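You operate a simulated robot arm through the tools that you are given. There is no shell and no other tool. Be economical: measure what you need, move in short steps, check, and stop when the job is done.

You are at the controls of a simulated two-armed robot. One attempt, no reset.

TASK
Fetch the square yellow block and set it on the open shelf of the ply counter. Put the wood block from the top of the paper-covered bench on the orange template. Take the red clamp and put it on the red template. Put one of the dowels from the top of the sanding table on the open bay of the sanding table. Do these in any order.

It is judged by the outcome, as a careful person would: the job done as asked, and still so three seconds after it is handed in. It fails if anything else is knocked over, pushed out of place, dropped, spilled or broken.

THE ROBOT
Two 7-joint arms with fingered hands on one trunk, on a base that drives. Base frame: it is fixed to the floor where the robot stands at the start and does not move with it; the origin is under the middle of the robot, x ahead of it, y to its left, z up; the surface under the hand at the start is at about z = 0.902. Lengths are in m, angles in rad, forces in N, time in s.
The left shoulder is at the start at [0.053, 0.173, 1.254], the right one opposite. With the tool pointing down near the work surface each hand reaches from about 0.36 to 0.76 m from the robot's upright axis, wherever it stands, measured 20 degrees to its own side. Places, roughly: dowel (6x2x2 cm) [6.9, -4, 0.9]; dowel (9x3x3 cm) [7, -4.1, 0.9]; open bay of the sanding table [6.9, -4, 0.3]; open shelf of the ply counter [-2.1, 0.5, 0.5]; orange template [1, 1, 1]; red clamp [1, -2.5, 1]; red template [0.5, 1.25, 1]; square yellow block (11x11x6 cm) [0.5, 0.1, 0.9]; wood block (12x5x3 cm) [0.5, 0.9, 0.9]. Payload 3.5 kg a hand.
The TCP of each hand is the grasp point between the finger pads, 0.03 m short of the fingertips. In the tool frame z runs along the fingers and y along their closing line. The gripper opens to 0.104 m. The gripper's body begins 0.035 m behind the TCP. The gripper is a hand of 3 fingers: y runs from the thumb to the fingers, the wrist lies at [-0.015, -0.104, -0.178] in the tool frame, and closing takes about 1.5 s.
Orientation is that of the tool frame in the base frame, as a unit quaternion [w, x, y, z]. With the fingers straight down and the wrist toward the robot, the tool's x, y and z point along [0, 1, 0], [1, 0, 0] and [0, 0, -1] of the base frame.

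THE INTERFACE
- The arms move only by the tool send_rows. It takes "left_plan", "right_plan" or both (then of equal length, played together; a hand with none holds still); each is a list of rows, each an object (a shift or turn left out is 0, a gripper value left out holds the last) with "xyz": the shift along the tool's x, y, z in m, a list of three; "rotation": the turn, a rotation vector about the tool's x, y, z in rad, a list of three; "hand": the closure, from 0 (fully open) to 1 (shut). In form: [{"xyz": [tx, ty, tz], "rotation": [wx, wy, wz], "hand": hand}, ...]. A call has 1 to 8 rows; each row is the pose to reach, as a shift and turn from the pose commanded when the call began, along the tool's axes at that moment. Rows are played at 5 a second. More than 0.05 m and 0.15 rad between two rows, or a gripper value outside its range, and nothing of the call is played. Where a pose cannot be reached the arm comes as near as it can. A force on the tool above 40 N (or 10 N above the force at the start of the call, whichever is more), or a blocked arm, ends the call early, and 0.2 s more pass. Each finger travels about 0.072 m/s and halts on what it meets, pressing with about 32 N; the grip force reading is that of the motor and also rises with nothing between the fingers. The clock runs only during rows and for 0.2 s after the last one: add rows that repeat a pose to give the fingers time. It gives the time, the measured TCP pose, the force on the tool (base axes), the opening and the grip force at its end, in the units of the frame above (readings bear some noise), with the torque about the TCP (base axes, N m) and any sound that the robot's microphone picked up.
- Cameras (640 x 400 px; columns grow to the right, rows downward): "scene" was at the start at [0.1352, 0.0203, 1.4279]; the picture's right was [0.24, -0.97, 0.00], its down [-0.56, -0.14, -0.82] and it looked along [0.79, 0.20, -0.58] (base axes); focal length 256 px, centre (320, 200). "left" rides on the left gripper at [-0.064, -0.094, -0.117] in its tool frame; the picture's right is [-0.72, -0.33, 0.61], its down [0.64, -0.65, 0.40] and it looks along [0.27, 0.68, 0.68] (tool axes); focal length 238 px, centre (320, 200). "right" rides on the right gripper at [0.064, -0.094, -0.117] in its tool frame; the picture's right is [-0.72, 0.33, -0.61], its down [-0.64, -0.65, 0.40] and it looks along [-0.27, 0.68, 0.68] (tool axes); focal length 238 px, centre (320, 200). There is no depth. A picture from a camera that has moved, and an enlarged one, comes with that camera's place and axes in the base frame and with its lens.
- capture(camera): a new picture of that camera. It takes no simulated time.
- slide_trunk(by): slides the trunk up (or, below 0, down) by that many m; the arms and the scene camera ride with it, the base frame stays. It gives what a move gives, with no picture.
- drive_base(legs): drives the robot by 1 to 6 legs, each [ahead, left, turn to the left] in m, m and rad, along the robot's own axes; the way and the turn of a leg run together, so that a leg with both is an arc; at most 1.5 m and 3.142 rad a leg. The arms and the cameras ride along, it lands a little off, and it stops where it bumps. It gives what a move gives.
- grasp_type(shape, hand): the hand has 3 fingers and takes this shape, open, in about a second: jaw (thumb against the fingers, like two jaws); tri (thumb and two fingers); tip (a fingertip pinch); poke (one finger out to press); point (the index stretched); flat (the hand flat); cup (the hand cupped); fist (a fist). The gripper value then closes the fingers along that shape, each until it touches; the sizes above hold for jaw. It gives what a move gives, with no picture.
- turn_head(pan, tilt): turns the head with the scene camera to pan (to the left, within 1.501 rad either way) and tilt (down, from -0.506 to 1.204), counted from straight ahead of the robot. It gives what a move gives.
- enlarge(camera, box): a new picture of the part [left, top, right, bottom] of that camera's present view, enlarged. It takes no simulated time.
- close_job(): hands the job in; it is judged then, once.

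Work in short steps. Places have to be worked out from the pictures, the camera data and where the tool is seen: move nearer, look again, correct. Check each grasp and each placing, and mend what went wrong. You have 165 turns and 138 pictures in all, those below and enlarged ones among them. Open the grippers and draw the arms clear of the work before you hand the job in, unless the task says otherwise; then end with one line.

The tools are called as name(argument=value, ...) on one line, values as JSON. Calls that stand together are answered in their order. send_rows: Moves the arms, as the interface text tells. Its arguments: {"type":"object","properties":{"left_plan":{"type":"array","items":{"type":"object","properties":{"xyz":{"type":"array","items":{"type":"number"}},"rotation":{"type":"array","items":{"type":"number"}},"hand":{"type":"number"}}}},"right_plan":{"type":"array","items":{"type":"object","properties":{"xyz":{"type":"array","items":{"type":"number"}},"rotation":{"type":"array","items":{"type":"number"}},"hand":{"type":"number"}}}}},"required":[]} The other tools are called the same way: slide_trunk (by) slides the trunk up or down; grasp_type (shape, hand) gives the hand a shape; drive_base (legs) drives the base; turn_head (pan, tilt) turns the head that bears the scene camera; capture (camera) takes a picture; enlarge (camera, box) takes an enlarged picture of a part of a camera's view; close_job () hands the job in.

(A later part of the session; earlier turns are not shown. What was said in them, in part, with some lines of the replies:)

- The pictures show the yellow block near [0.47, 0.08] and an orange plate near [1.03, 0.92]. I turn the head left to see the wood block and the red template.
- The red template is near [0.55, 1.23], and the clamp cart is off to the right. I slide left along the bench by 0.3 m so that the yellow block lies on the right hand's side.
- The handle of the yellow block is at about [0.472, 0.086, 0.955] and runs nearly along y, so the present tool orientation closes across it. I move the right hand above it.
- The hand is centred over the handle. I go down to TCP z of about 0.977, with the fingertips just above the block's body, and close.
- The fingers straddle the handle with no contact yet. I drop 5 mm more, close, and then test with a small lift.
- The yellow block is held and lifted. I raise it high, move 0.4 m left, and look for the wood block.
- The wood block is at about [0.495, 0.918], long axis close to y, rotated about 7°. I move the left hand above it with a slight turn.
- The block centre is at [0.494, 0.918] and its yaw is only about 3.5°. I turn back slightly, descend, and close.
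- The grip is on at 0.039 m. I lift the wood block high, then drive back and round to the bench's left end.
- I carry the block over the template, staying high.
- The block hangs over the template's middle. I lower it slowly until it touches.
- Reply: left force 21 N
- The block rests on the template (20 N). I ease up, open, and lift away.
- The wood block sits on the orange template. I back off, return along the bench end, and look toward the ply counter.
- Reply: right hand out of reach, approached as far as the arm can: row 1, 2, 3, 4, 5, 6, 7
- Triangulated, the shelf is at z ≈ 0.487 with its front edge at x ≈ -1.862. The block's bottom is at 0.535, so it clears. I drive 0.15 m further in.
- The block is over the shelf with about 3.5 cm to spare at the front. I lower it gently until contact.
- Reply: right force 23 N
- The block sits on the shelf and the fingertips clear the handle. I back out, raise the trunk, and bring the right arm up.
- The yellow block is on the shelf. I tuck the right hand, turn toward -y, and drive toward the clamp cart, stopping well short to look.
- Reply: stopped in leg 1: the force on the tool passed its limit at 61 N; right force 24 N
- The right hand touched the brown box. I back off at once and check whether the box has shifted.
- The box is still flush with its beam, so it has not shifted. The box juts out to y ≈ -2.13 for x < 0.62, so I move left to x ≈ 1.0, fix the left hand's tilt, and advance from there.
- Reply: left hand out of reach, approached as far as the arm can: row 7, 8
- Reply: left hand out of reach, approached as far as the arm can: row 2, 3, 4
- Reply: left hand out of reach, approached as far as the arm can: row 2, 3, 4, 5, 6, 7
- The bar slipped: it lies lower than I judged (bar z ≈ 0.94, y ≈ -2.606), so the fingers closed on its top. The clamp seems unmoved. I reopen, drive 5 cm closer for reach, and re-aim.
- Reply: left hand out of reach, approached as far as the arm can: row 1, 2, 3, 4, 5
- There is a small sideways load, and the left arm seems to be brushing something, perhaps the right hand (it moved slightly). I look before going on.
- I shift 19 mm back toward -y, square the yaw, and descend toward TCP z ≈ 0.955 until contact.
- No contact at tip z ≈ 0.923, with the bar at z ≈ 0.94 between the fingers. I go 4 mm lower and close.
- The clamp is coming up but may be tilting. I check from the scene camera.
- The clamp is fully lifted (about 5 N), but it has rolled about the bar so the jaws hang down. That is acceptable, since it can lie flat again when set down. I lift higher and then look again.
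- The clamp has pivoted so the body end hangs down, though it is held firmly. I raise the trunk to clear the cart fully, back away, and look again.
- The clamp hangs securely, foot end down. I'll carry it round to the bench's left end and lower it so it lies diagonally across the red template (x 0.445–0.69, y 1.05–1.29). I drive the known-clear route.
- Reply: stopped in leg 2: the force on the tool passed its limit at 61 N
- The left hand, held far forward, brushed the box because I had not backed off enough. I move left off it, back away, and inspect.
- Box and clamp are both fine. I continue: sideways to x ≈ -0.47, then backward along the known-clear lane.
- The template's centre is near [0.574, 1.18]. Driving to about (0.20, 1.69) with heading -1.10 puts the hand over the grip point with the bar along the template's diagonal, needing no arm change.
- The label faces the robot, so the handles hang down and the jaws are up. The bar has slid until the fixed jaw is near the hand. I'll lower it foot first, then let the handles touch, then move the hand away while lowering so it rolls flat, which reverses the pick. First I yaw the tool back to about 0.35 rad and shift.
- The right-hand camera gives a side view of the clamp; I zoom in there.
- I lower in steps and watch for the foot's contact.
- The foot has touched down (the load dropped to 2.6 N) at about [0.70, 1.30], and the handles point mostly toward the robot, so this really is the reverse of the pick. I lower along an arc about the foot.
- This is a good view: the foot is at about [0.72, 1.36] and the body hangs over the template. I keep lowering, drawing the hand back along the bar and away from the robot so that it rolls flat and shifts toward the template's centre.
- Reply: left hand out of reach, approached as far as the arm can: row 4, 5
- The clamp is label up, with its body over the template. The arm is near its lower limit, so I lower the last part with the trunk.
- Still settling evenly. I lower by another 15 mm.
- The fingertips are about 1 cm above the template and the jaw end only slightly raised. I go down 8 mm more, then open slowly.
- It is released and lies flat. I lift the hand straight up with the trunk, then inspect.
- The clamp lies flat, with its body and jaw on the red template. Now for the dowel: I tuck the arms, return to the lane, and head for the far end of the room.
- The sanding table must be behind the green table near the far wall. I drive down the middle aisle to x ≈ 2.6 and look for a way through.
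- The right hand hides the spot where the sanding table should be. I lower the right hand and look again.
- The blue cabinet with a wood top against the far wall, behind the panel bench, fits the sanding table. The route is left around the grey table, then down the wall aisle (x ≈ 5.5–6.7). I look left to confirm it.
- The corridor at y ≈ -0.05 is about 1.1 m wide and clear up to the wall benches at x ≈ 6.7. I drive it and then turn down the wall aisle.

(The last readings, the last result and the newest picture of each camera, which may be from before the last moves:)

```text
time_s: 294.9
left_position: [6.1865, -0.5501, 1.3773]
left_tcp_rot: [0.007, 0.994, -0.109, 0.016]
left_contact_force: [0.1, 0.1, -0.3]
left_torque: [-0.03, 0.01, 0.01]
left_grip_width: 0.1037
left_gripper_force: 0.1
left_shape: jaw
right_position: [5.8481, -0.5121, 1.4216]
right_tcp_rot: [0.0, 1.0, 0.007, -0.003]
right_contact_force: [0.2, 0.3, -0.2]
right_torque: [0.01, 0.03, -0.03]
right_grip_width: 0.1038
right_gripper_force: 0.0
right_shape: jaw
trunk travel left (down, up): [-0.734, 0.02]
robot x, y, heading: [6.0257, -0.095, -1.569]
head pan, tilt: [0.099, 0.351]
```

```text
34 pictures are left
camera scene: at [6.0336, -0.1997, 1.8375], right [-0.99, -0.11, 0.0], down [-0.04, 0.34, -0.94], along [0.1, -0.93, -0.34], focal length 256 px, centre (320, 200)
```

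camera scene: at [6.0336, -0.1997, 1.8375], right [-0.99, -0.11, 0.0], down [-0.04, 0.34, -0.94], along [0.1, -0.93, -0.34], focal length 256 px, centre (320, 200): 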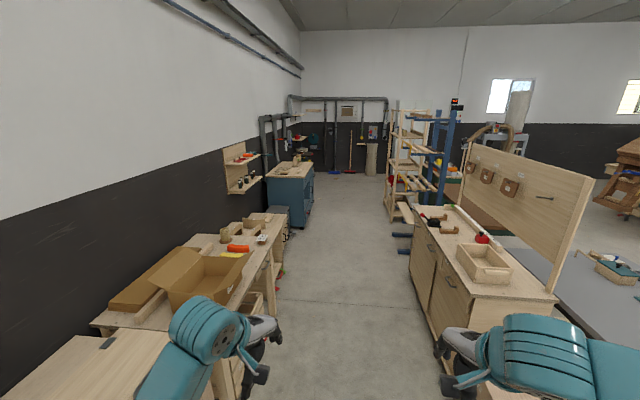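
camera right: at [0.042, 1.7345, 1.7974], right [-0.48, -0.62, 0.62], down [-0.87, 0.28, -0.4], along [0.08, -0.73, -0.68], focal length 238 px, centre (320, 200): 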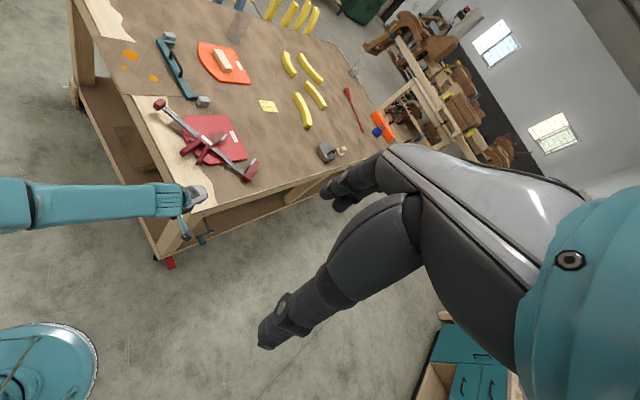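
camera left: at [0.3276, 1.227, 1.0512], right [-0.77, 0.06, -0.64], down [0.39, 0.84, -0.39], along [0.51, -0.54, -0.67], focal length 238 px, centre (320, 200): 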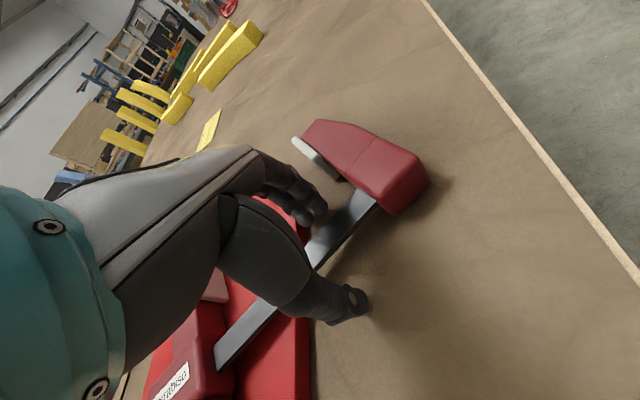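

The aisle is clear and the blue sanding table stands on the left at y ≈ -4. I drive 3 m down the aisle and look at it.

drive_base(legs=[[1.5, 0, 0], [1.4, 0, 0]])

turn_head(pan=0.75, tilt=0.55)

capture(camera="scene")

```text
time_s: 308.9
left_position: [6.2028, -3.4575, 1.3772]
left_tcp_rot: [0.008, 0.995, -0.1, 0.016]
left_contact_force: [1.0, 0.1, 1.0]
left_torque: [0.0, 0.0, -0.04]
left_grip_width: 0.1034
left_gripper_force: 0.1
left_shape: jaw
right_position: [5.8629, -3.4243, 1.4224]
right_tcp_rot: [0.0, 1.0, 0.014, -0.004]
right_contact_force: [0.2, 0.5, 0.1]
right_torque: [-0.01, 0.0, 0.0]
right_grip_width: 0.104
right_gripper_force: 0.1
right_shape: jaw
trunk travel left (down, up): [-0.734, 0.02]
robot x, y, heading: [6.0354, -3.0047, -1.55]
head pan, tilt: [0.099, 0.351]
```

```text
time_s: 310.0
left_position: [6.2028, -3.4571, 1.3767]
left_tcp_rot: [0.008, 0.995, -0.101, 0.015]
left_contact_force: [0.2, 0.5, -0.1]
left_torque: [0.01, -0.03, -0.01]
left_grip_width: 0.1037
left_gripper_force: 0.1
left_shape: jaw
right_position: [5.8642, -3.4261, 1.4224]
right_tcp_rot: [0.0, 1.0, 0.014, -0.004]
right_contact_force: [-0.4, -0.4, -0.2]
right_torque: [0.02, 0.01, -0.04]
right_grip_width: 0.1035
right_gripper_force: 0.0
right_shape: jaw
trunk travel left (down, up): [-0.734, 0.02]
robot x, y, heading: [6.0319, -3.0066, -1.548]
head pan, tilt: [0.75, 0.55]
```

```text
33 pictures are left
camera scene: at [6.0961, -3.0826, 1.8193], right [-0.72, -0.7, 0.0], down [-0.36, 0.37, -0.85], along [0.59, -0.61, -0.52], focal length 256 px, centre (320, 200)
```

scene: 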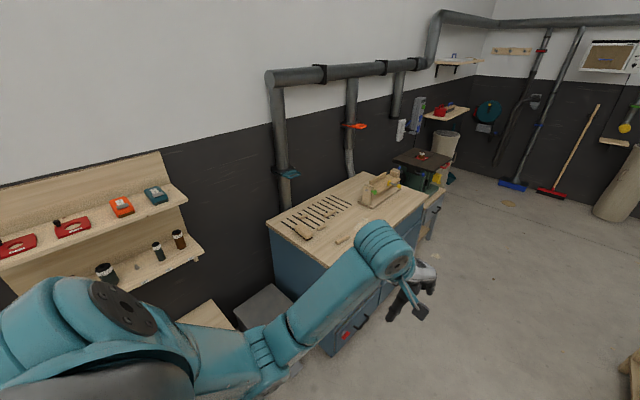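

I move level with the sanding table, turn to face it, and look.

drive_base(legs=[[0.95, 0, 0], [0, 0, 1.55]])

slide_trunk(by=-0.38)

turn_head(pan=0.0, tilt=0.6)

capture(camera="scene")

```text
time_s: 318.8
left_position: [6.5036, -3.8015, 1.3772]
left_tcp_rot: [-0.006, 0.776, 0.631, 0.016]
left_contact_force: [-0.6, -0.1, 1.1]
left_torque: [0.0, 0.03, 0.0]
left_grip_width: 0.1035
left_gripper_force: 0.1
left_shape: jaw
right_position: [6.4706, -4.141, 1.4215]
right_tcp_rot: [0.002, 0.698, 0.716, -0.003]
right_contact_force: [-0.4, 0.0, 0.1]
right_torque: [0.01, 0.01, 0.02]
right_grip_width: 0.1037
right_gripper_force: 0.0
right_shape: jaw
trunk travel left (down, up): [-0.734, 0.02]
robot x, y, heading: [6.054, -3.9674, 0.016]
head pan, tilt: [0.75, 0.55]
```

```text
time_s: 322.5
left_position: [6.503, -3.8013, 0.9971]
left_tcp_rot: [-0.005, 0.776, 0.631, 0.017]
left_contact_force: [0.1, 0.3, -0.4]
left_torque: [-0.01, 0.01, 0.02]
left_grip_width: 0.1035
left_gripper_force: 0.1
left_shape: jaw
right_position: [6.4704, -4.1415, 1.0416]
right_tcp_rot: [0.003, 0.698, 0.716, -0.001]
right_contact_force: [0.1, 0.1, -0.8]
right_torque: [0.03, -0.01, 0.0]
right_grip_width: 0.104
right_gripper_force: 0.1
right_shape: jaw
trunk travel left (down, up): [-0.354, 0.4]
robot x, y, heading: [6.0544, -3.9652, 0.018]
head pan, tilt: [0.75, 0.55]
```

```text
time_s: 323.6
left_position: [6.5037, -3.8026, 0.9976]
left_tcp_rot: [-0.007, 0.775, 0.631, 0.016]
left_contact_force: [-0.3, -0.6, 0.0]
left_torque: [-0.05, -0.01, 0.04]
left_grip_width: 0.1038
left_gripper_force: 0.1
left_shape: jaw
right_position: [6.471, -4.1406, 1.0409]
right_tcp_rot: [0.003, 0.699, 0.715, -0.002]
right_contact_force: [0.3, 0.1, -0.7]
right_torque: [0.04, -0.02, 0.0]
right_grip_width: 0.104
right_gripper_force: 0.0
right_shape: jaw
trunk travel left (down, up): [-0.354, 0.4]
robot x, y, heading: [6.0531, -3.9661, 0.015]
head pan, tilt: [0.0, 0.6]
```

```text
32 pictures are left
camera scene: at [6.1898, -3.9665, 1.4335], right [0.02, -1.0, 0.0], down [-0.56, -0.01, -0.83], along [0.82, 0.02, -0.56], focal length 256 px, centre (320, 200)
```

scene: 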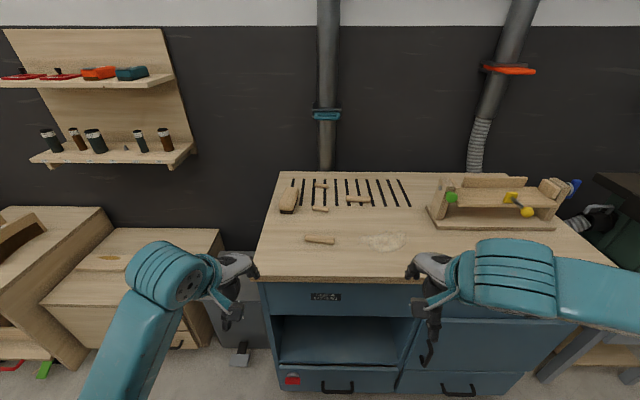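

The bay is the open compartment at front left: floor z ≈ 0.32, top z ≈ 0.67, y ≈ -4.27 to -3.79. I zoom in on the items on top.

enlarge(camera="scene", box=[260, 165, 420, 265])

```text
4.00 times, centred on (340, 215) of scene
camera zoom: at [6.1898, -3.9665, 1.4335], right [0.02, -1.0, 0.0], down [-0.56, -0.01, -0.83], along [0.82, 0.02, -0.56], focal length 1024 px, centre (240, 140)
```

zoom: 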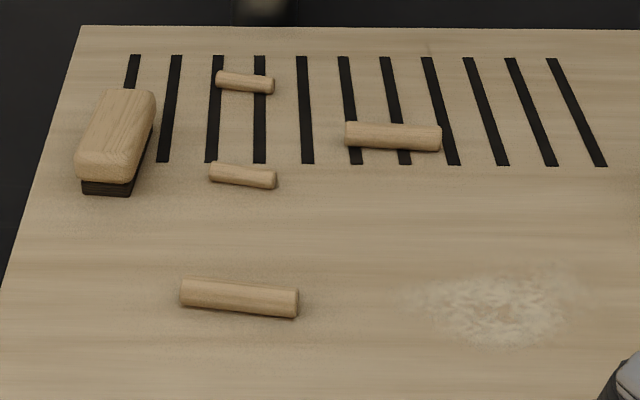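

The near dowel (about 9 cm) is at [6.743, -3.952] and lies along y. I shift the base left 0.16 m and bring the right hand over it.

drive_base(legs=[[0, 0.16, -0.015]])

send_rows(right_plan=[{"xyz": [0.004, 0.04, 0], "hand": 0.3}, {"xyz": [0.008, 0.085, 0], "hand": 0.3}, {"xyz": [0.012, 0.13, 0], "hand": 0.3}, {"xyz": [0.016, 0.175, 0], "hand": 0.3}, {"xyz": [0.02, 0.22, 0], "hand": 0.3}, {"xyz": [0.024, 0.265, 0], "hand": 0.3}, {"xyz": [0.024, 0.265, 0.02], "hand": 0.3}])

capture(camera="right")

enlarge(camera="scene", box=[280, 140, 480, 265])

```text
time_s: 325.0
left_position: [6.5031, -3.6478, 0.9982]
left_tcp_rot: [-0.006, 0.78, 0.626, 0.016]
left_contact_force: [0.2, 0.8, 0.1]
left_torque: [-0.02, -0.01, 0.01]
left_grip_width: 0.1034
left_gripper_force: 0.0
left_shape: jaw
right_position: [6.466, -3.9871, 1.042]
right_tcp_rot: [0.003, 0.702, 0.712, -0.002]
right_contact_force: [0.0, 0.9, 0.1]
right_torque: [0.01, -0.03, 0.0]
right_grip_width: 0.1037
right_gripper_force: 0.0
right_shape: jaw
trunk travel left (down, up): [-0.354, 0.4]
robot x, y, heading: [6.0492, -3.8113, 0.007]
head pan, tilt: [0.0, 0.6]
```

```text
time_s: 326.6
left_position: [6.5041, -3.6493, 0.9972]
left_tcp_rot: [-0.007, 0.78, 0.626, 0.017]
left_contact_force: [-0.4, -0.8, 1.0]
left_torque: [0.01, 0.01, -0.02]
left_grip_width: 0.1036
left_gripper_force: 0.0
left_shape: jaw
right_position: [6.7319, -3.9591, 1.0221]
right_tcp_rot: [0.003, 0.702, 0.712, -0.001]
right_contact_force: [0.4, -0.1, 0.6]
right_torque: [0.01, 0.02, -0.03]
right_grip_width: 0.0734
right_gripper_force: 0.0
right_shape: jaw
trunk travel left (down, up): [-0.354, 0.4]
robot x, y, heading: [6.0504, -3.81, 0.003]
head pan, tilt: [0.0, 0.6]
```

```text
30 pictures are left
camera right: at [6.6359, -3.896, 1.1385], right [0.34, -0.71, 0.62], down [-0.64, -0.65, -0.4], along [0.69, -0.26, -0.68], focal length 238 px, centre (320, 200)
```

right: 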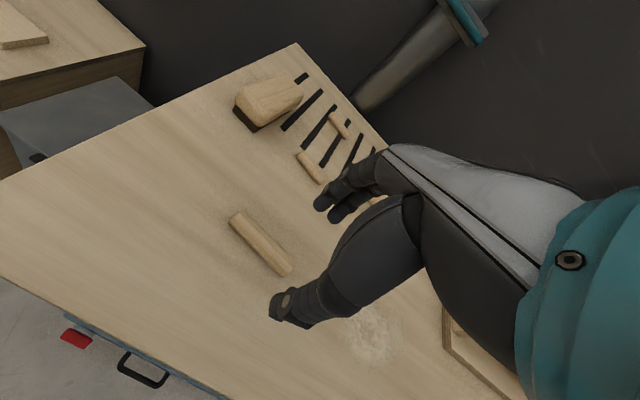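

```text
3.20 times, centred on (380, 202) of scene
camera zoom: at [6.1878, -3.8099, 1.4335], right [0.01, -1.0, 0.0], down [-0.56, 0.0, -0.83], along [0.83, 0.0, -0.56], focal length 820 px, centre (128, 192)
```

zoom: 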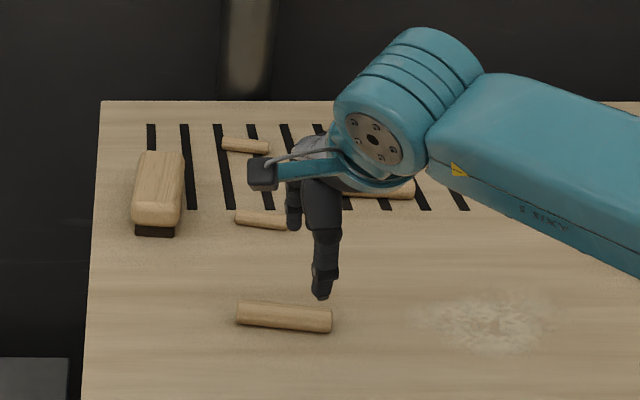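

Triangulated, the dowel is at [6.758, -3.951, 0.91], turned about 9°. I align the yaw and descend over it.

send_rows(right_plan=[{"xyz": [0.008, 0.026, 0.01], "rotation": [0, 0, 0.1]}, {"xyz": [0.008, 0.026, 0.04], "rotation": [0, 0, 0.16]}, {"xyz": [0.008, 0.026, 0.065], "rotation": [0, 0, 0.16]}, {"xyz": [0.008, 0.026, 0.077], "rotation": [0, 0, 0.16]}, {"xyz": [0.008, 0.026, 0.084], "rotation": [0, 0, 0.16]}])

capture(camera="right")

enlarge(camera="scene", box=[300, 190, 420, 265])

```text
time_s: 327.8
left_position: [6.5035, -3.6492, 0.9982]
left_tcp_rot: [-0.006, 0.78, 0.626, 0.015]
left_contact_force: [0.5, 0.1, 0.8]
left_torque: [0.01, -0.01, 0.03]
left_grip_width: 0.1037
left_gripper_force: 0.1
left_shape: jaw
right_position: [6.7574, -3.9514, 0.9383]
right_tcp_rot: [0.003, 0.757, 0.653, -0.002]
right_contact_force: [-0.2, -0.1, -0.6]
right_torque: [0.03, 0.02, 0.03]
right_grip_width: 0.0731
right_gripper_force: 0.1
right_shape: jaw
trunk travel left (down, up): [-0.354, 0.4]
robot x, y, heading: [6.0532, -3.805, 0.009]
head pan, tilt: [0.0, 0.6]
```

```text
28 pictures are left
camera right: at [6.6733, -3.874, 1.0541], right [0.22, -0.75, 0.62], down [-0.74, -0.54, -0.4], along [0.64, -0.37, -0.68], focal length 238 px, centre (320, 200)
```

right: 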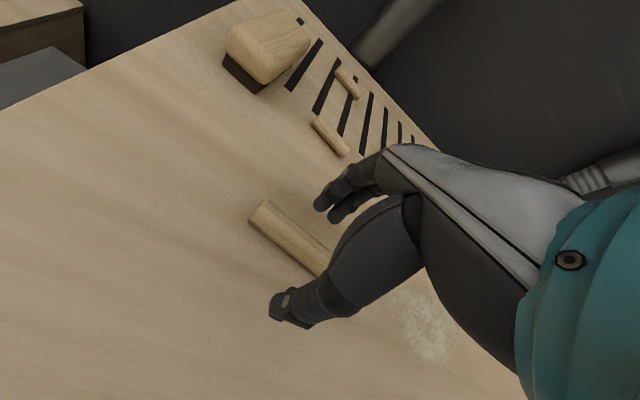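

```text
5.33 times, centred on (360, 228) of scene
camera zoom: at [6.1881, -3.809, 1.4335], right [0.01, -1.0, 0.0], down [-0.56, 0.0, -0.83], along [0.83, 0.0, -0.56], focal length 1366 px, centre (107, 53)
```

zoom: 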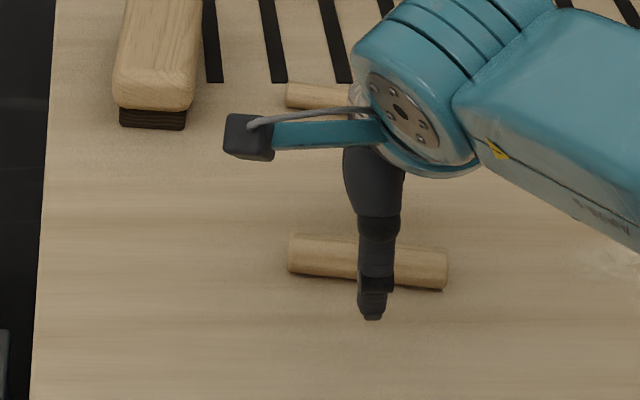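

The fingers straddle the dowel. I go 4 mm lower, close, and lift.

send_rows(right_plan=[{"xyz": [0, 0, 0.004]}, {"xyz": [0, 0, 0.004], "hand": 1}, {"xyz": [0, 0, 0.004], "hand": 1}, {"xyz": [0, 0, 0.004], "hand": 1}, {"xyz": [0, 0, 0.004], "hand": 1}, {"xyz": [0, 0, 0.004], "hand": 1}, {"xyz": [0, 0, 0.004], "hand": 1}])

send_rows(right_plan=[{"xyz": [0, 0, -0.03]}, {"xyz": [0, 0, -0.07]}, {"xyz": [0, 0, -0.11]}, {"xyz": [0, 0, -0.15]}])

capture(camera="right")

```text
time_s: 329.4
left_position: [6.5043, -3.649, 0.9982]
left_tcp_rot: [-0.006, 0.78, 0.626, 0.016]
left_contact_force: [0.6, 0.6, 0.1]
left_torque: [0.01, 0.02, -0.01]
left_grip_width: 0.1036
left_gripper_force: 0.0
left_shape: jaw
right_position: [6.7575, -3.9511, 0.9335]
right_tcp_rot: [0.004, 0.757, 0.653, -0.003]
right_contact_force: [0.3, 0.3, 0.6]
right_torque: [-0.02, 0.02, 0.01]
right_grip_width: 0.001
right_gripper_force: 31.4
right_shape: jaw
trunk travel left (down, up): [-0.354, 0.4]
robot x, y, heading: [6.0495, -3.8077, 0.004]
head pan, tilt: [0.0, 0.6]
```

```text
time_s: 330.4
left_position: [6.5037, -3.6482, 0.997]
left_tcp_rot: [-0.006, 0.78, 0.626, 0.016]
left_contact_force: [0.4, -0.1, -0.4]
left_torque: [-0.01, 0.0, -0.03]
left_grip_width: 0.1038
left_gripper_force: 0.0
left_shape: jaw
right_position: [6.7554, -3.9503, 1.0831]
right_tcp_rot: [0.003, 0.757, 0.653, -0.002]
right_contact_force: [-0.9, 0.6, 1.0]
right_torque: [-0.03, 0.02, 0.0]
right_grip_width: 0.0012
right_gripper_force: 32.2
right_shape: jaw
trunk travel left (down, up): [-0.354, 0.4]
robot x, y, heading: [6.0492, -3.8089, 0.002]
head pan, tilt: [0.0, 0.6]
```

```text
26 pictures are left
camera right: at [6.6715, -3.8729, 1.1999], right [0.22, -0.75, 0.62], down [-0.74, -0.54, -0.4], along [0.64, -0.37, -0.68], focal length 238 px, centre (320, 200)
```

right: 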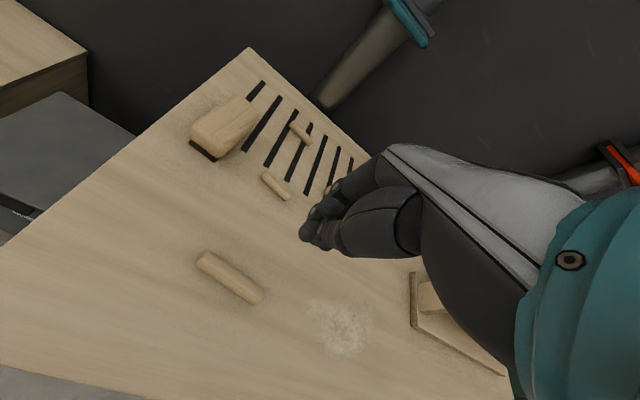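

The grip closed empty: the tabletop is lower than I took it to be (surface ≈ 0.875, dowel ≈ [6.772, -3.955, 0.888]). I reopen and go down deeper, watching the force.

send_rows(right_plan=[{"xyz": [-0.002, 0.017, 0], "hand": 0.3}, {"xyz": [-0.002, 0.017, 0.04], "hand": 0.3}, {"xyz": [-0.002, 0.017, 0.08], "hand": 0.3}, {"xyz": [-0.002, 0.017, 0.12], "hand": 0.3}, {"xyz": [-0.002, 0.017, 0.145], "hand": 0.3}, {"xyz": [-0.002, 0.017, 0.158], "hand": 0.3}, {"xyz": [-0.002, 0.017, 0.165], "hand": 0.3}])

capture(camera="right")

enlarge(camera="scene", box=[300, 190, 420, 265])

```text
time_s: 332.0
left_position: [6.5033, -3.6479, 0.9967]
left_tcp_rot: [-0.005, 0.78, 0.626, 0.016]
left_contact_force: [0.8, -0.3, 0.1]
left_torque: [0.01, 0.0, 0.0]
left_grip_width: 0.1036
left_gripper_force: 0.1
left_shape: jaw
right_position: [6.7638, -3.9588, 0.9221]
right_tcp_rot: [0.003, 0.757, 0.653, -0.002]
right_contact_force: [-0.3, -0.6, 0.5]
right_torque: [-0.03, -0.01, 0.03]
right_grip_width: 0.0727
right_gripper_force: 0.1
right_shape: jaw
right hand out of reach, approached as far as the arm can: row 5, 6, 7
trunk travel left (down, up): [-0.354, 0.4]
robot x, y, heading: [6.0533, -3.8054, 0.007]
head pan, tilt: [0.0, 0.6]
```

```text
25 pictures are left
camera right: at [6.6786, -3.8806, 1.0386], right [0.22, -0.75, 0.62], down [-0.74, -0.54, -0.4], along [0.64, -0.37, -0.68], focal length 238 px, centre (320, 200)
```

right: 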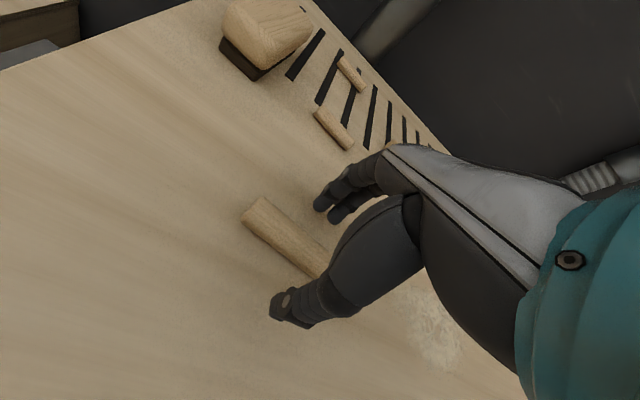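

```text
5.33 times, centred on (360, 228) of scene
camera zoom: at [6.188, -3.8085, 1.4335], right [0.01, -1.0, 0.0], down [-0.56, 0.0, -0.83], along [0.83, 0.0, -0.56], focal length 1366 px, centre (107, 53)
```

zoom: 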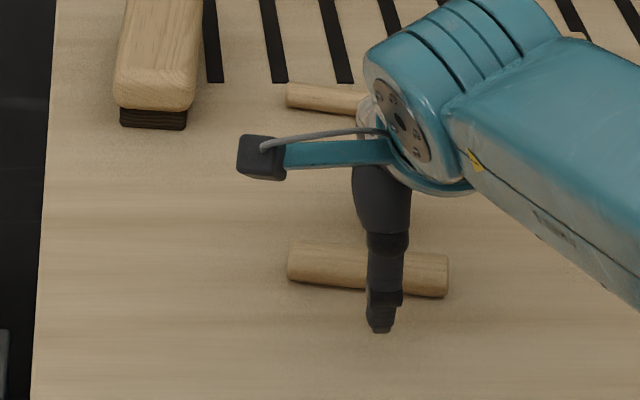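

The arm is at its reach limit, so I raise the hand a little, drive 6 cm closer, and re-measure from there.

send_rows(right_plan=[{"xyz": [0, 0, -0.03]}, {"xyz": [0, -0.03, -0.06]}, {"xyz": [0, -0.055, -0.06]}])

drive_base(legs=[[0.07, 0, 0]])

capture(camera="right")

enlarge(camera="scene", box=[300, 190, 420, 265])

```text
time_s: 332.8
left_position: [6.5046, -3.6478, 0.998]
left_tcp_rot: [-0.006, 0.779, 0.626, 0.015]
left_contact_force: [-0.3, 0.3, -0.1]
left_torque: [0.0, 0.02, 0.02]
left_grip_width: 0.1036
left_gripper_force: 0.1
left_shape: jaw
right_position: [6.7081, -3.9493, 0.9828]
right_tcp_rot: [0.003, 0.757, 0.653, -0.001]
right_contact_force: [-0.7, 0.1, 0.0]
right_torque: [-0.01, 0.02, 0.0]
right_grip_width: 0.0724
right_gripper_force: 0.0
right_shape: jaw
trunk travel left (down, up): [-0.354, 0.4]
robot x, y, heading: [6.0474, -3.8056, 0.005]
head pan, tilt: [0.0, 0.6]
```

```text
time_s: 333.8
left_position: [6.573, -3.6481, 0.9963]
left_tcp_rot: [-0.006, 0.78, 0.626, 0.015]
left_contact_force: [0.7, 0.2, 0.6]
left_torque: [0.01, -0.01, 0.02]
left_grip_width: 0.1036
left_gripper_force: 0.1
left_shape: jaw
right_position: [6.7783, -3.9487, 0.9811]
right_tcp_rot: [0.002, 0.757, 0.653, -0.003]
right_contact_force: [0.0, 0.3, -0.5]
right_torque: [-0.01, 0.01, -0.02]
right_grip_width: 0.0725
right_gripper_force: 0.1
right_shape: jaw
trunk travel left (down, up): [-0.354, 0.4]
robot x, y, heading: [6.1219, -3.8071, 0.014]
head pan, tilt: [0.0, 0.6]
```

```text
23 pictures are left
camera right: at [6.6935, -3.871, 1.0981], right [0.22, -0.75, 0.62], down [-0.74, -0.54, -0.4], along [0.64, -0.37, -0.68], focal length 238 px, centre (320, 200)
```

right: 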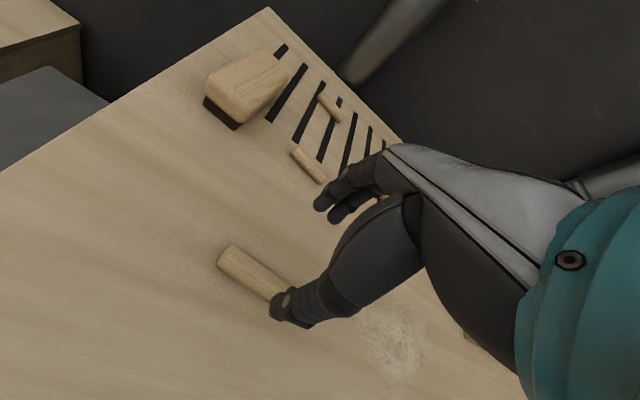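

```text
5.33 times, centred on (360, 228) of scene
camera zoom: at [6.2578, -3.8086, 1.4333], right [0.01, -1.0, 0.0], down [-0.57, 0.0, -0.82], along [0.82, 0.01, -0.57], focal length 1366 px, centre (107, 53)
```

zoom: 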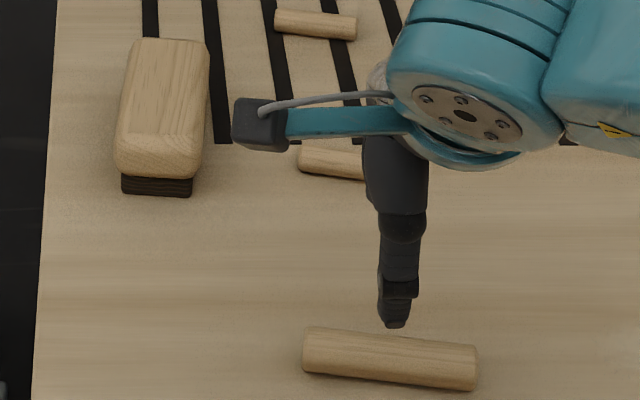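

Re-measured, the dowel's centre is [6.770, -3.951, ≈0.885]. I centre on it and descend with care.

send_rows(right_plan=[{"xyz": [0, -0.008, 0.02], "rotation": [0, 0, -0.02]}, {"xyz": [0, -0.008, 0.045], "rotation": [0, 0, -0.02]}, {"xyz": [0, -0.008, 0.058], "rotation": [0, 0, -0.02]}, {"xyz": [0, -0.008, 0.066], "rotation": [0, 0, -0.02]}, {"xyz": [0, -0.008, 0.071], "rotation": [0, 0, -0.02]}, {"xyz": [0, -0.008, 0.075], "rotation": [0, 0, -0.02]}])

capture(camera="right")

```text
time_s: 335.2
left_position: [6.5713, -3.6475, 0.9991]
left_tcp_rot: [-0.005, 0.779, 0.626, 0.017]
left_contact_force: [0.1, 0.1, 0.0]
left_torque: [-0.01, 0.0, -0.01]
left_grip_width: 0.1034
left_gripper_force: 0.0
left_shape: jaw
right_position: [6.7711, -3.9465, 0.9103]
right_tcp_rot: [0.004, 0.751, 0.661, 0.001]
right_contact_force: [1.9, 0.1, 13.9]
right_torque: [-0.02, 0.2, -0.01]
right_grip_width: 0.072
right_gripper_force: 0.0
right_shape: jaw
trunk travel left (down, up): [-0.354, 0.4]
robot x, y, heading: [6.1207, -3.8102, 0.005]
head pan, tilt: [0.0, 0.6]
```

```text
21 pictures are left
camera right: at [6.6836, -3.8715, 1.0263], right [0.23, -0.75, 0.62], down [-0.73, -0.56, -0.41], along [0.65, -0.36, -0.67], focal length 238 px, centre (320, 200)
```

right: 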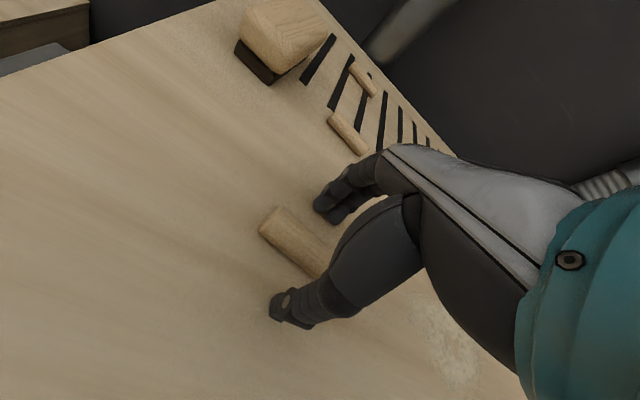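

The fingertips touch the tabletop (surface ≈ 0.88) with the dowel between them. I rise 4 mm, close, and lift.

send_rows(right_plan=[{"xyz": [0, 0, -0.006]}, {"xyz": [0, 0, -0.006], "hand": 1}, {"xyz": [0, 0, -0.006], "hand": 1}, {"xyz": [0, 0, -0.006], "hand": 1}, {"xyz": [0, 0, -0.006], "hand": 1}, {"xyz": [0, 0, -0.006], "hand": 1}, {"xyz": [0, 0, -0.006], "hand": 1}])

send_rows(right_plan=[{"xyz": [0, 0, -0.03]}, {"xyz": [0, 0, -0.07]}, {"xyz": [0, -0.03, -0.11]}, {"xyz": [0, -0.07, -0.13]}, {"xyz": [0, -0.11, -0.15]}, {"xyz": [0, -0.15, -0.16]}])

capture(camera="right")

```text
time_s: 336.8
left_position: [6.572, -3.647, 0.9978]
left_tcp_rot: [-0.006, 0.779, 0.627, 0.015]
left_contact_force: [-0.1, 0.1, -0.7]
left_torque: [0.0, -0.01, 0.0]
left_grip_width: 0.1033
left_gripper_force: 0.0
left_shape: jaw
right_position: [6.7691, -3.948, 0.9135]
right_tcp_rot: [0.003, 0.75, 0.661, -0.003]
right_contact_force: [0.1, -0.1, -0.1]
right_torque: [-0.01, 0.01, -0.04]
right_grip_width: 0.0125
right_gripper_force: 32.2
right_shape: jaw
trunk travel left (down, up): [-0.354, 0.4]
robot x, y, heading: [6.1163, -3.8066, 0.011]
head pan, tilt: [0.0, 0.6]
```

```text
time_s: 338.2
left_position: [6.5706, -3.6477, 0.9982]
left_tcp_rot: [-0.007, 0.779, 0.627, 0.016]
left_contact_force: [0.5, 0.0, -0.2]
left_torque: [0.01, 0.01, 0.02]
left_grip_width: 0.1037
left_gripper_force: 0.0
left_shape: jaw
right_position: [6.6194, -3.9288, 1.0714]
right_tcp_rot: [0.002, 0.75, 0.661, -0.002]
right_contact_force: [-0.2, -0.5, -1.9]
right_torque: [-0.02, -0.03, 0.04]
right_grip_width: 0.0125
right_gripper_force: 32.0
right_shape: jaw
trunk travel left (down, up): [-0.354, 0.4]
robot x, y, heading: [6.118, -3.807, 0.007]
head pan, tilt: [0.0, 0.6]
```

```text
20 pictures are left
camera right: at [6.5341, -3.8521, 1.188], right [0.23, -0.75, 0.62], down [-0.73, -0.56, -0.4], along [0.65, -0.36, -0.68], focal length 238 px, centre (320, 200)
```

right: 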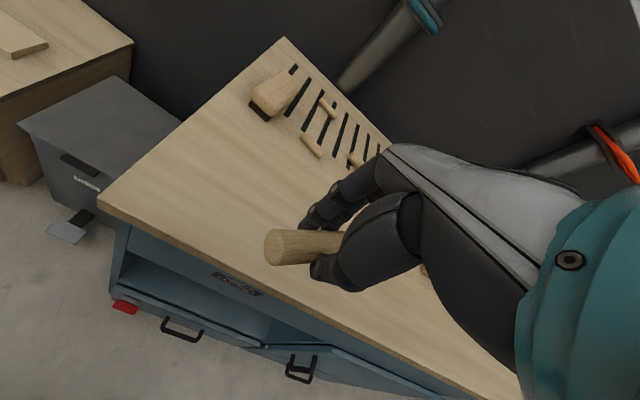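

The dowel is held, with its bottom about 3.4 cm below the TCP. I back off 0.3 m, line up with the bay, tuck the left arm, and lower the trunk.

drive_base(legs=[[-0.3, -0.09, 0]])

send_rows(left_plan=[{"xyz": [0, -0.03, -0.04]}, {"xyz": [0, -0.06, -0.08]}, {"xyz": [0, -0.08, -0.12]}, {"xyz": [0, -0.08, -0.16]}, {"xyz": [0, -0.08, -0.2]}])

slide_trunk(by=-0.35)

send_rows(right_plan=[{"xyz": [0, 0.04, 0.02]}, {"xyz": [0, 0.07, 0.05]}, {"xyz": [0, 0.1, 0.09]}, {"xyz": [0, 0.12, 0.13]}, {"xyz": [0, 0.13, 0.17]}, {"xyz": [0, 0.14, 0.21]}, {"xyz": [0, 0.14, 0.25]}, {"xyz": [0, 0.14, 0.29]}])

turn_head(pan=-0.2, tilt=0.7)

capture(camera="scene")

```text
time_s: 340.3
left_position: [6.2704, -3.737, 0.9976]
left_tcp_rot: [-0.006, 0.778, 0.629, 0.016]
left_contact_force: [0.6, 0.6, 0.8]
left_torque: [0.01, 0.02, 0.02]
left_grip_width: 0.1035
left_gripper_force: 0.0
left_shape: jaw
right_position: [6.3189, -4.0187, 1.0712]
right_tcp_rot: [0.003, 0.749, 0.663, -0.002]
right_contact_force: [0.2, 0.3, 0.6]
right_torque: [0.05, 0.0, 0.0]
right_grip_width: 0.0124
right_gripper_force: 32.3
right_shape: jaw
trunk travel left (down, up): [-0.354, 0.4]
robot x, y, heading: [5.8192, -3.9015, 0.013]
head pan, tilt: [0.0, 0.6]
```

```text
time_s: 341.5
left_position: [6.1905, -3.7266, 1.1959]
left_tcp_rot: [-0.007, 0.778, 0.628, 0.016]
left_contact_force: [0.1, 0.3, -0.6]
left_torque: [0.03, 0.02, -0.01]
left_grip_width: 0.1037
left_gripper_force: 0.2
left_shape: jaw
left hand out of reach, approached as far as the arm can: row 3
right_position: [6.3211, -4.0178, 1.0709]
right_tcp_rot: [0.003, 0.748, 0.663, -0.001]
right_contact_force: [0.2, -0.4, -0.3]
right_torque: [0.0, -0.05, -0.03]
right_grip_width: 0.0126
right_gripper_force: 32.3
right_shape: jaw
trunk travel left (down, up): [-0.354, 0.4]
robot x, y, heading: [5.8175, -3.9008, 0.009]
head pan, tilt: [0.0, 0.6]
```

```text
time_s: 344.9
left_position: [6.2664, -3.7247, 0.7423]
left_tcp_rot: [-0.112, 0.769, 0.618, -0.119]
left_contact_force: [-0.2, 0.2, 0.3]
left_torque: [0.03, 0.01, 0.02]
left_grip_width: 0.1037
left_gripper_force: 0.1
left_shape: jaw
right_position: [6.3201, -4.0167, 0.7216]
right_tcp_rot: [0.003, 0.749, 0.663, -0.002]
right_contact_force: [-0.3, -0.4, -0.5]
right_torque: [-0.02, -0.03, 0.01]
right_grip_width: 0.0125
right_gripper_force: 32.5
right_shape: jaw
trunk travel left (down, up): [-0.004, 0.75]
robot x, y, heading: [5.8157, -3.8977, 0.011]
head pan, tilt: [0.0, 0.6]
```

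```text
time_s: 346.7
left_position: [6.2672, -3.7249, 0.7411]
left_tcp_rot: [-0.113, 0.769, 0.618, -0.119]
left_contact_force: [-0.3, -0.9, 0.2]
left_torque: [0.0, 0.0, 0.02]
left_grip_width: 0.1039
left_gripper_force: 0.1
left_shape: jaw
right_position: [6.4601, -4.0353, 0.4299]
right_tcp_rot: [0.002, 0.749, 0.663, -0.002]
right_contact_force: [0.3, 0.0, 0.5]
right_torque: [0.0, 0.0, -0.02]
right_grip_width: 0.0122
right_gripper_force: 31.9
right_shape: jaw
trunk travel left (down, up): [-0.004, 0.75]
robot x, y, heading: [5.8176, -3.8991, 0.014]
head pan, tilt: [0.0, 0.6]
```

```text
time_s: 347.5
left_position: [6.2663, -3.7251, 0.7419]
left_tcp_rot: [-0.112, 0.769, 0.618, -0.12]
left_contact_force: [0.4, 0.0, -0.2]
left_torque: [0.02, -0.03, 0.03]
left_grip_width: 0.104
left_gripper_force: 0.0
left_shape: jaw
right_position: [6.4604, -4.0339, 0.431]
right_tcp_rot: [0.003, 0.748, 0.663, -0.002]
right_contact_force: [0.2, 0.2, 0.1]
right_torque: [0.02, 0.01, 0.03]
right_grip_width: 0.0124
right_gripper_force: 31.8
right_shape: jaw
trunk travel left (down, up): [-0.004, 0.75]
robot x, y, heading: [5.8182, -3.8999, 0.015]
head pan, tilt: [-0.201, 0.7]
```

```text
19 pictures are left
camera scene: at [6.1262, -3.9142, 1.0594], right [-0.19, -0.98, 0.0], down [-0.63, 0.12, -0.77], along [0.75, -0.14, -0.64], focal length 256 px, centre (320, 200)
```

scene: 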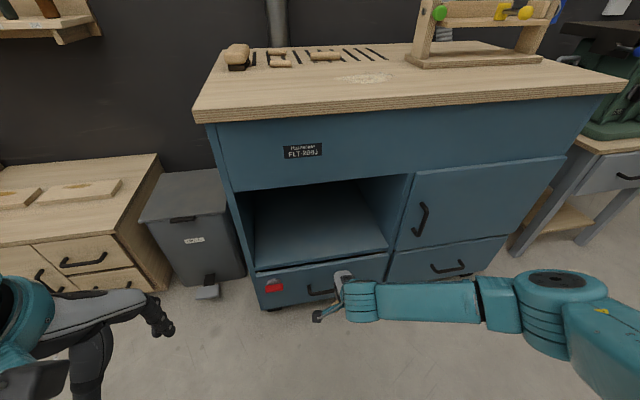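

The bay measures floor z ≈ 0.33, top z ≈ 0.668, y ≈ -4.26 to -3.79. I lower the hand to TCP z ≈ 0.397 so the wrist fits under the top, then drive in.

send_rows(right_plan=[{"xyz": [0, 0, 0.017]}, {"xyz": [0, 0, 0.034]}, {"xyz": [0, 0, 0.034]}])

drive_base(legs=[[0.15, 0, 0]])

capture(camera="right")

capture(camera="scene")

```text
time_s: 348.3
left_position: [6.2662, -3.7249, 0.7424]
left_tcp_rot: [-0.112, 0.769, 0.618, -0.119]
left_contact_force: [0.5, -0.2, 0.3]
left_torque: [-0.01, 0.01, -0.02]
left_grip_width: 0.1037
left_gripper_force: 0.0
left_shape: jaw
right_position: [6.4608, -4.0369, 0.3977]
right_tcp_rot: [0.003, 0.749, 0.663, -0.002]
right_contact_force: [-0.2, 0.0, -0.3]
right_torque: [-0.01, 0.0, 0.0]
right_grip_width: 0.0124
right_gripper_force: 32.0
right_shape: jaw
trunk travel left (down, up): [-0.004, 0.75]
robot x, y, heading: [5.8208, -3.9015, 0.011]
head pan, tilt: [-0.201, 0.7]
```

```text
time_s: 349.6
left_position: [6.4187, -3.7245, 0.7416]
left_tcp_rot: [-0.113, 0.769, 0.617, -0.119]
left_contact_force: [-0.2, -0.3, 0.1]
left_torque: [0.0, 0.03, 0.0]
left_grip_width: 0.1036
left_gripper_force: 0.1
left_shape: jaw
right_position: [6.6111, -4.0347, 0.3973]
right_tcp_rot: [0.003, 0.749, 0.663, -0.003]
right_contact_force: [0.9, 0.8, -0.5]
right_torque: [-0.03, -0.02, 0.0]
right_grip_width: 0.0124
right_gripper_force: 32.1
right_shape: jaw
trunk travel left (down, up): [-0.004, 0.75]
robot x, y, heading: [5.9679, -3.8971, 0.007]
head pan, tilt: [-0.201, 0.7]
```

```text
18 pictures are left
camera right: at [6.5246, -3.9595, 0.514], right [0.24, -0.75, 0.62], down [-0.73, -0.56, -0.4], along [0.65, -0.35, -0.68], focal length 238 px, centre (320, 200)
```

right: 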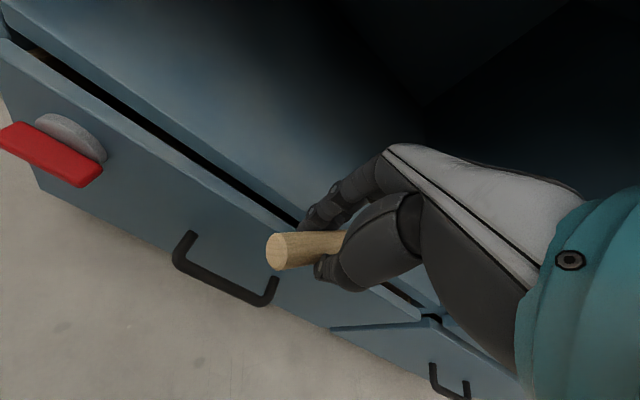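

```text
17 pictures are left
camera scene: at [6.2771, -3.9128, 1.0594], right [-0.19, -0.98, 0.0], down [-0.63, 0.12, -0.76], along [0.75, -0.14, -0.64], focal length 256 px, centre (320, 200)
```

scene: 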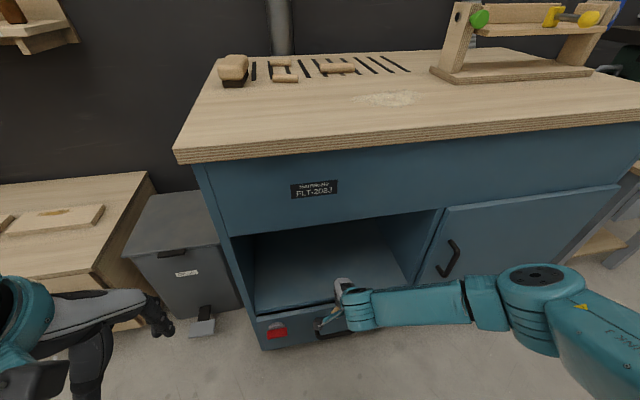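

The bay floor is at z ≈ 0.34 and its front edge at x ≈ 6.655, so the dowel clears by about 2 cm. I drive 0.1 m further and then extend the arm.

drive_base(legs=[[0.1, 0, 0]])

send_rows(right_plan=[{"xyz": [0, 0.02, 0]}, {"xyz": [0, 0.04, 0]}, {"xyz": [0, 0.06, 0]}, {"xyz": [0, 0.06, 0]}])

capture(camera="right")

capture(camera="scene")

```text
time_s: 350.8
left_position: [6.5177, -3.723, 0.7418]
left_tcp_rot: [-0.113, 0.769, 0.617, -0.119]
left_contact_force: [-0.1, 0.8, -0.3]
left_torque: [-0.01, -0.01, -0.01]
left_grip_width: 0.1036
left_gripper_force: 0.0
left_shape: jaw
right_position: [6.7102, -4.034, 0.3987]
right_tcp_rot: [0.003, 0.749, 0.662, -0.002]
right_contact_force: [0.2, -0.4, 0.3]
right_torque: [0.01, -0.02, -0.01]
right_grip_width: 0.0119
right_gripper_force: 31.7
right_shape: jaw
trunk travel left (down, up): [-0.004, 0.75]
robot x, y, heading: [6.0723, -3.8979, 0.011]
head pan, tilt: [-0.201, 0.7]
```

```text
time_s: 351.8
left_position: [6.5172, -3.7236, 0.7427]
left_tcp_rot: [-0.112, 0.769, 0.618, -0.12]
left_contact_force: [0.1, 0.7, -0.8]
left_torque: [-0.01, -0.04, 0.03]
left_grip_width: 0.104
left_gripper_force: 0.1
left_shape: jaw
right_position: [6.7696, -4.0416, 0.3983]
right_tcp_rot: [0.003, 0.749, 0.663, -0.001]
right_contact_force: [-0.1, 0.2, -1.3]
right_torque: [0.03, -0.02, 0.01]
right_grip_width: 0.0122
right_gripper_force: 32.5
right_shape: jaw
trunk travel left (down, up): [-0.004, 0.75]
robot x, y, heading: [6.0678, -3.8964, 0.011]
head pan, tilt: [-0.201, 0.7]
```

```text
16 pictures are left
camera right: at [6.6835, -3.9652, 0.5139], right [0.24, -0.75, 0.62], down [-0.73, -0.56, -0.4], along [0.65, -0.35, -0.68], focal length 238 px, centre (320, 200)
```

right: 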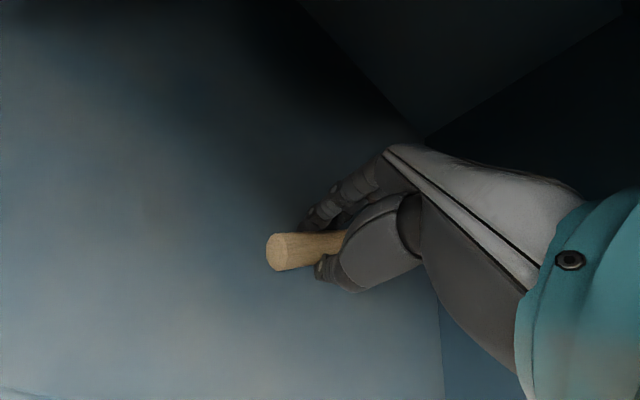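

```text
15 pictures are left
camera scene: at [6.3765, -3.9117, 1.0594], right [-0.19, -0.98, 0.0], down [-0.63, 0.12, -0.76], along [0.75, -0.14, -0.64], focal length 256 px, centre (320, 200)
```

scene: 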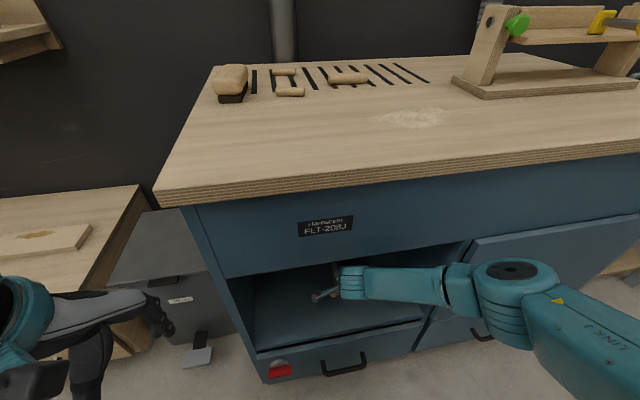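

The dowel is 11 cm inside the bay. I lower it slowly to the floor.

send_rows(right_plan=[{"xyz": [0, 0, 0.01]}, {"xyz": [0, 0, 0.017]}, {"xyz": [0, 0, 0.021]}, {"xyz": [0, 0, 0.025]}, {"xyz": [0, 0, 0.029]}])

```text
time_s: 353.0
left_position: [6.515, -3.7226, 0.7451]
left_tcp_rot: [-0.111, 0.77, 0.618, -0.118]
left_contact_force: [0.0, -0.2, 0.1]
left_torque: [-0.02, -0.02, 0.01]
left_grip_width: 0.1038
left_gripper_force: 0.1
left_shape: jaw
right_position: [6.7725, -4.0405, 0.3748]
right_tcp_rot: [0.006, 0.749, 0.663, 0.003]
right_contact_force: [-1.3, -1.3, 37.7]
right_torque: [0.01, -0.42, -0.18]
right_grip_width: 0.0118
right_gripper_force: 32.2
right_shape: jaw
trunk travel left (down, up): [-0.004, 0.75]
robot x, y, heading: [6.0719, -3.8983, 0.008]
head pan, tilt: [-0.201, 0.7]
```

Firm contact with the floor. I relieve the force and open slowly, then look.

send_rows(right_plan=[{"xyz": [0, 0, -0.005]}, {"xyz": [0, 0, -0.006]}, {"xyz": [0, 0, -0.006], "hand": 0.9}, {"xyz": [0, 0, -0.006], "hand": 0.8}, {"xyz": [0, 0, -0.006], "hand": 0.65}, {"xyz": [0, 0, -0.006], "hand": 0.5}, {"xyz": [0, 0, -0.006], "hand": 0.3}, {"xyz": [0, 0, -0.006], "hand": 0.3}])

capture(camera="right")

```text
time_s: 354.8
left_position: [6.5158, -3.7232, 0.7428]
left_tcp_rot: [-0.112, 0.769, 0.618, -0.119]
left_contact_force: [-0.1, -0.3, -0.4]
left_torque: [-0.03, 0.03, 0.0]
left_grip_width: 0.1035
left_gripper_force: 0.2
left_shape: jaw
right_position: [6.7684, -4.0413, 0.3757]
right_tcp_rot: [0.004, 0.749, 0.663, -0.002]
right_contact_force: [4.2, -0.8, 14.0]
right_torque: [0.05, 0.33, -0.03]
right_grip_width: 0.0672
right_gripper_force: 0.0
right_shape: jaw
trunk travel left (down, up): [-0.004, 0.75]
robot x, y, heading: [6.0665, -3.8996, 0.013]
head pan, tilt: [-0.201, 0.7]
```

```text
14 pictures are left
camera right: at [6.6831, -3.9656, 0.492], right [0.23, -0.75, 0.62], down [-0.73, -0.56, -0.4], along [0.65, -0.35, -0.67], focal length 238 px, centre (320, 200)
```

right: 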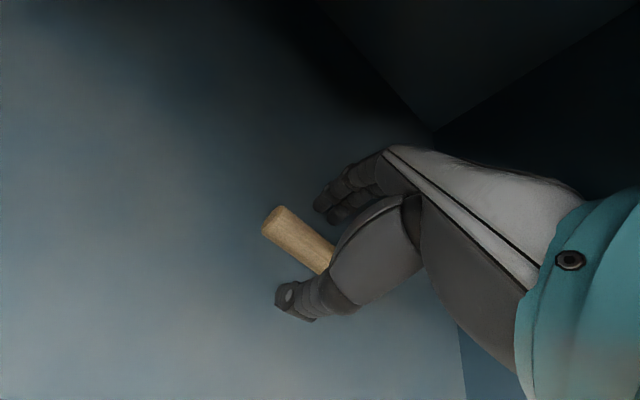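

The dowel rests on the bay floor between the open fingers. I lift by 5 cm, slowly at first, then back straight out.

send_rows(right_plan=[{"xyz": [0, 0, -0.01]}, {"xyz": [0, 0, -0.025]}, {"xyz": [0, 0, -0.04]}, {"xyz": [0, 0, -0.048]}])

capture(camera="right")

```text
time_s: 355.8
left_position: [6.517, -3.7215, 0.741]
left_tcp_rot: [-0.114, 0.769, 0.618, -0.12]
left_contact_force: [0.4, -0.1, 0.2]
left_torque: [0.02, -0.02, -0.02]
left_grip_width: 0.1039
left_gripper_force: 0.1
left_shape: jaw
right_position: [6.7701, -4.0409, 0.4231]
right_tcp_rot: [0.002, 0.748, 0.664, -0.002]
right_contact_force: [0.8, -0.4, -0.7]
right_torque: [-0.01, 0.06, -0.01]
right_grip_width: 0.0727
right_gripper_force: 0.1
right_shape: jaw
trunk travel left (down, up): [-0.004, 0.75]
robot x, y, heading: [6.0677, -3.8968, 0.01]
head pan, tilt: [-0.201, 0.7]
```

```text
13 pictures are left
camera right: at [6.6841, -3.9652, 0.5387], right [0.24, -0.75, 0.62], down [-0.73, -0.56, -0.4], along [0.65, -0.35, -0.68], focal length 238 px, centre (320, 200)
```

right: 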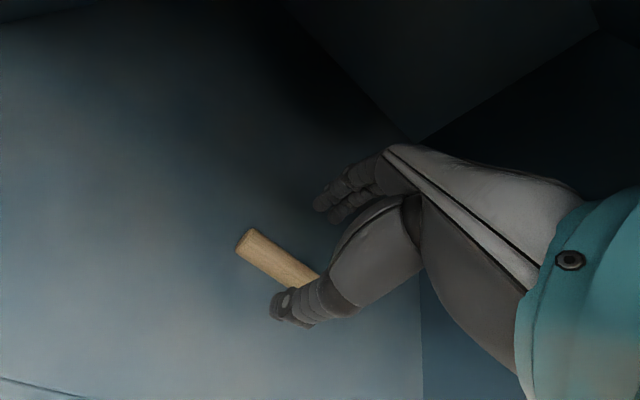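

The fingertips clear the dowel's top by about 2 cm. I back out and check the bay.

drive_base(legs=[[-0.38, 0, 0]])

turn_head(pan=-0.15, tilt=0.6)

enlarge(camera="scene", box=[180, 120, 460, 295])

```text
time_s: 358.2
left_position: [6.1414, -3.7248, 0.7414]
left_tcp_rot: [-0.113, 0.768, 0.618, -0.119]
left_contact_force: [-0.1, -0.6, 0.7]
left_torque: [-0.01, -0.01, -0.02]
left_grip_width: 0.1035
left_gripper_force: 0.0
left_shape: jaw
right_position: [6.3962, -4.043, 0.4222]
right_tcp_rot: [0.003, 0.747, 0.664, -0.002]
right_contact_force: [-0.8, 0.5, 0.9]
right_torque: [0.03, 0.03, -0.03]
right_grip_width: 0.0729
right_gripper_force: 0.2
right_shape: jaw
trunk travel left (down, up): [-0.004, 0.75]
robot x, y, heading: [5.6923, -3.9027, 0.017]
head pan, tilt: [-0.201, 0.7]
```

```text
time_s: 358.9
left_position: [6.1412, -3.7252, 0.7419]
left_tcp_rot: [-0.112, 0.768, 0.619, -0.12]
left_contact_force: [0.0, -0.3, 0.3]
left_torque: [-0.02, 0.02, -0.01]
left_grip_width: 0.1037
left_gripper_force: 0.1
left_shape: jaw
right_position: [6.3965, -4.0427, 0.4227]
right_tcp_rot: [0.003, 0.747, 0.665, -0.002]
right_contact_force: [-0.1, 0.0, -0.6]
right_torque: [0.02, -0.01, -0.01]
right_grip_width: 0.0729
right_gripper_force: 0.1
right_shape: jaw
trunk travel left (down, up): [-0.004, 0.75]
robot x, y, heading: [5.6966, -3.9016, 0.012]
head pan, tilt: [-0.15, 0.6]
```

```text
2.29 times, centred on (320, 208) of scene
camera zoom: at [6.0053, -3.9115, 1.068], right [-0.13, -0.99, 0.0], down [-0.56, 0.08, -0.82], along [0.82, -0.11, -0.57], focal length 585 px, centre (320, 183)
```

zoom: 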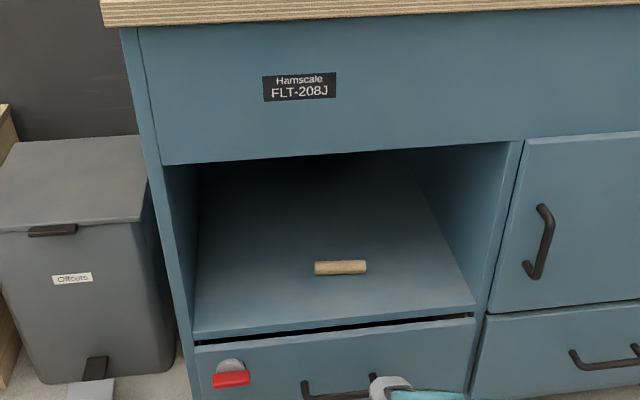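

The dowel lies in the open bay, and the other three placings were checked earlier. I open the hand fully and hand the job in.

send_rows(right_plan=[{"hand": 0}, {"xyz": [0, -0.03, -0.03], "hand": 0}, {"xyz": [0, -0.03, -0.06], "hand": 0}], left_plan=[{"hand": 0}, {"hand": 0}, {"hand": 0}])

close_job()

```text
time_s: 359.6
left_position: [6.1412, -3.7249, 0.7423]
left_tcp_rot: [-0.113, 0.768, 0.619, -0.119]
left_contact_force: [-0.1, -0.8, -0.7]
left_torque: [-0.02, 0.0, -0.01]
left_grip_width: 0.1038
left_gripper_force: 0.1
left_shape: jaw
right_position: [6.3668, -4.0391, 0.4819]
right_tcp_rot: [0.002, 0.747, 0.665, 0.0]
right_contact_force: [0.2, -0.6, -0.2]
right_torque: [-0.03, 0.01, -0.04]
right_grip_width: 0.1038
right_gripper_force: 0.0
right_shape: jaw
trunk travel left (down, up): [-0.004, 0.75]
robot x, y, heading: [5.6911, -3.9019, 0.014]
head pan, tilt: [-0.15, 0.6]
```

```text
The job is handed in.
```

All four are placed and I handed the job in: yellow block on the ply counter's shelf, wood block on the orange template, red clamp on the red template with its two ends overhanging, and a dowel in the sanding table's bay; my hands bumped the brown box on the clamp cart twice (about 61 N each), but pictures showed it still flush on its beams.
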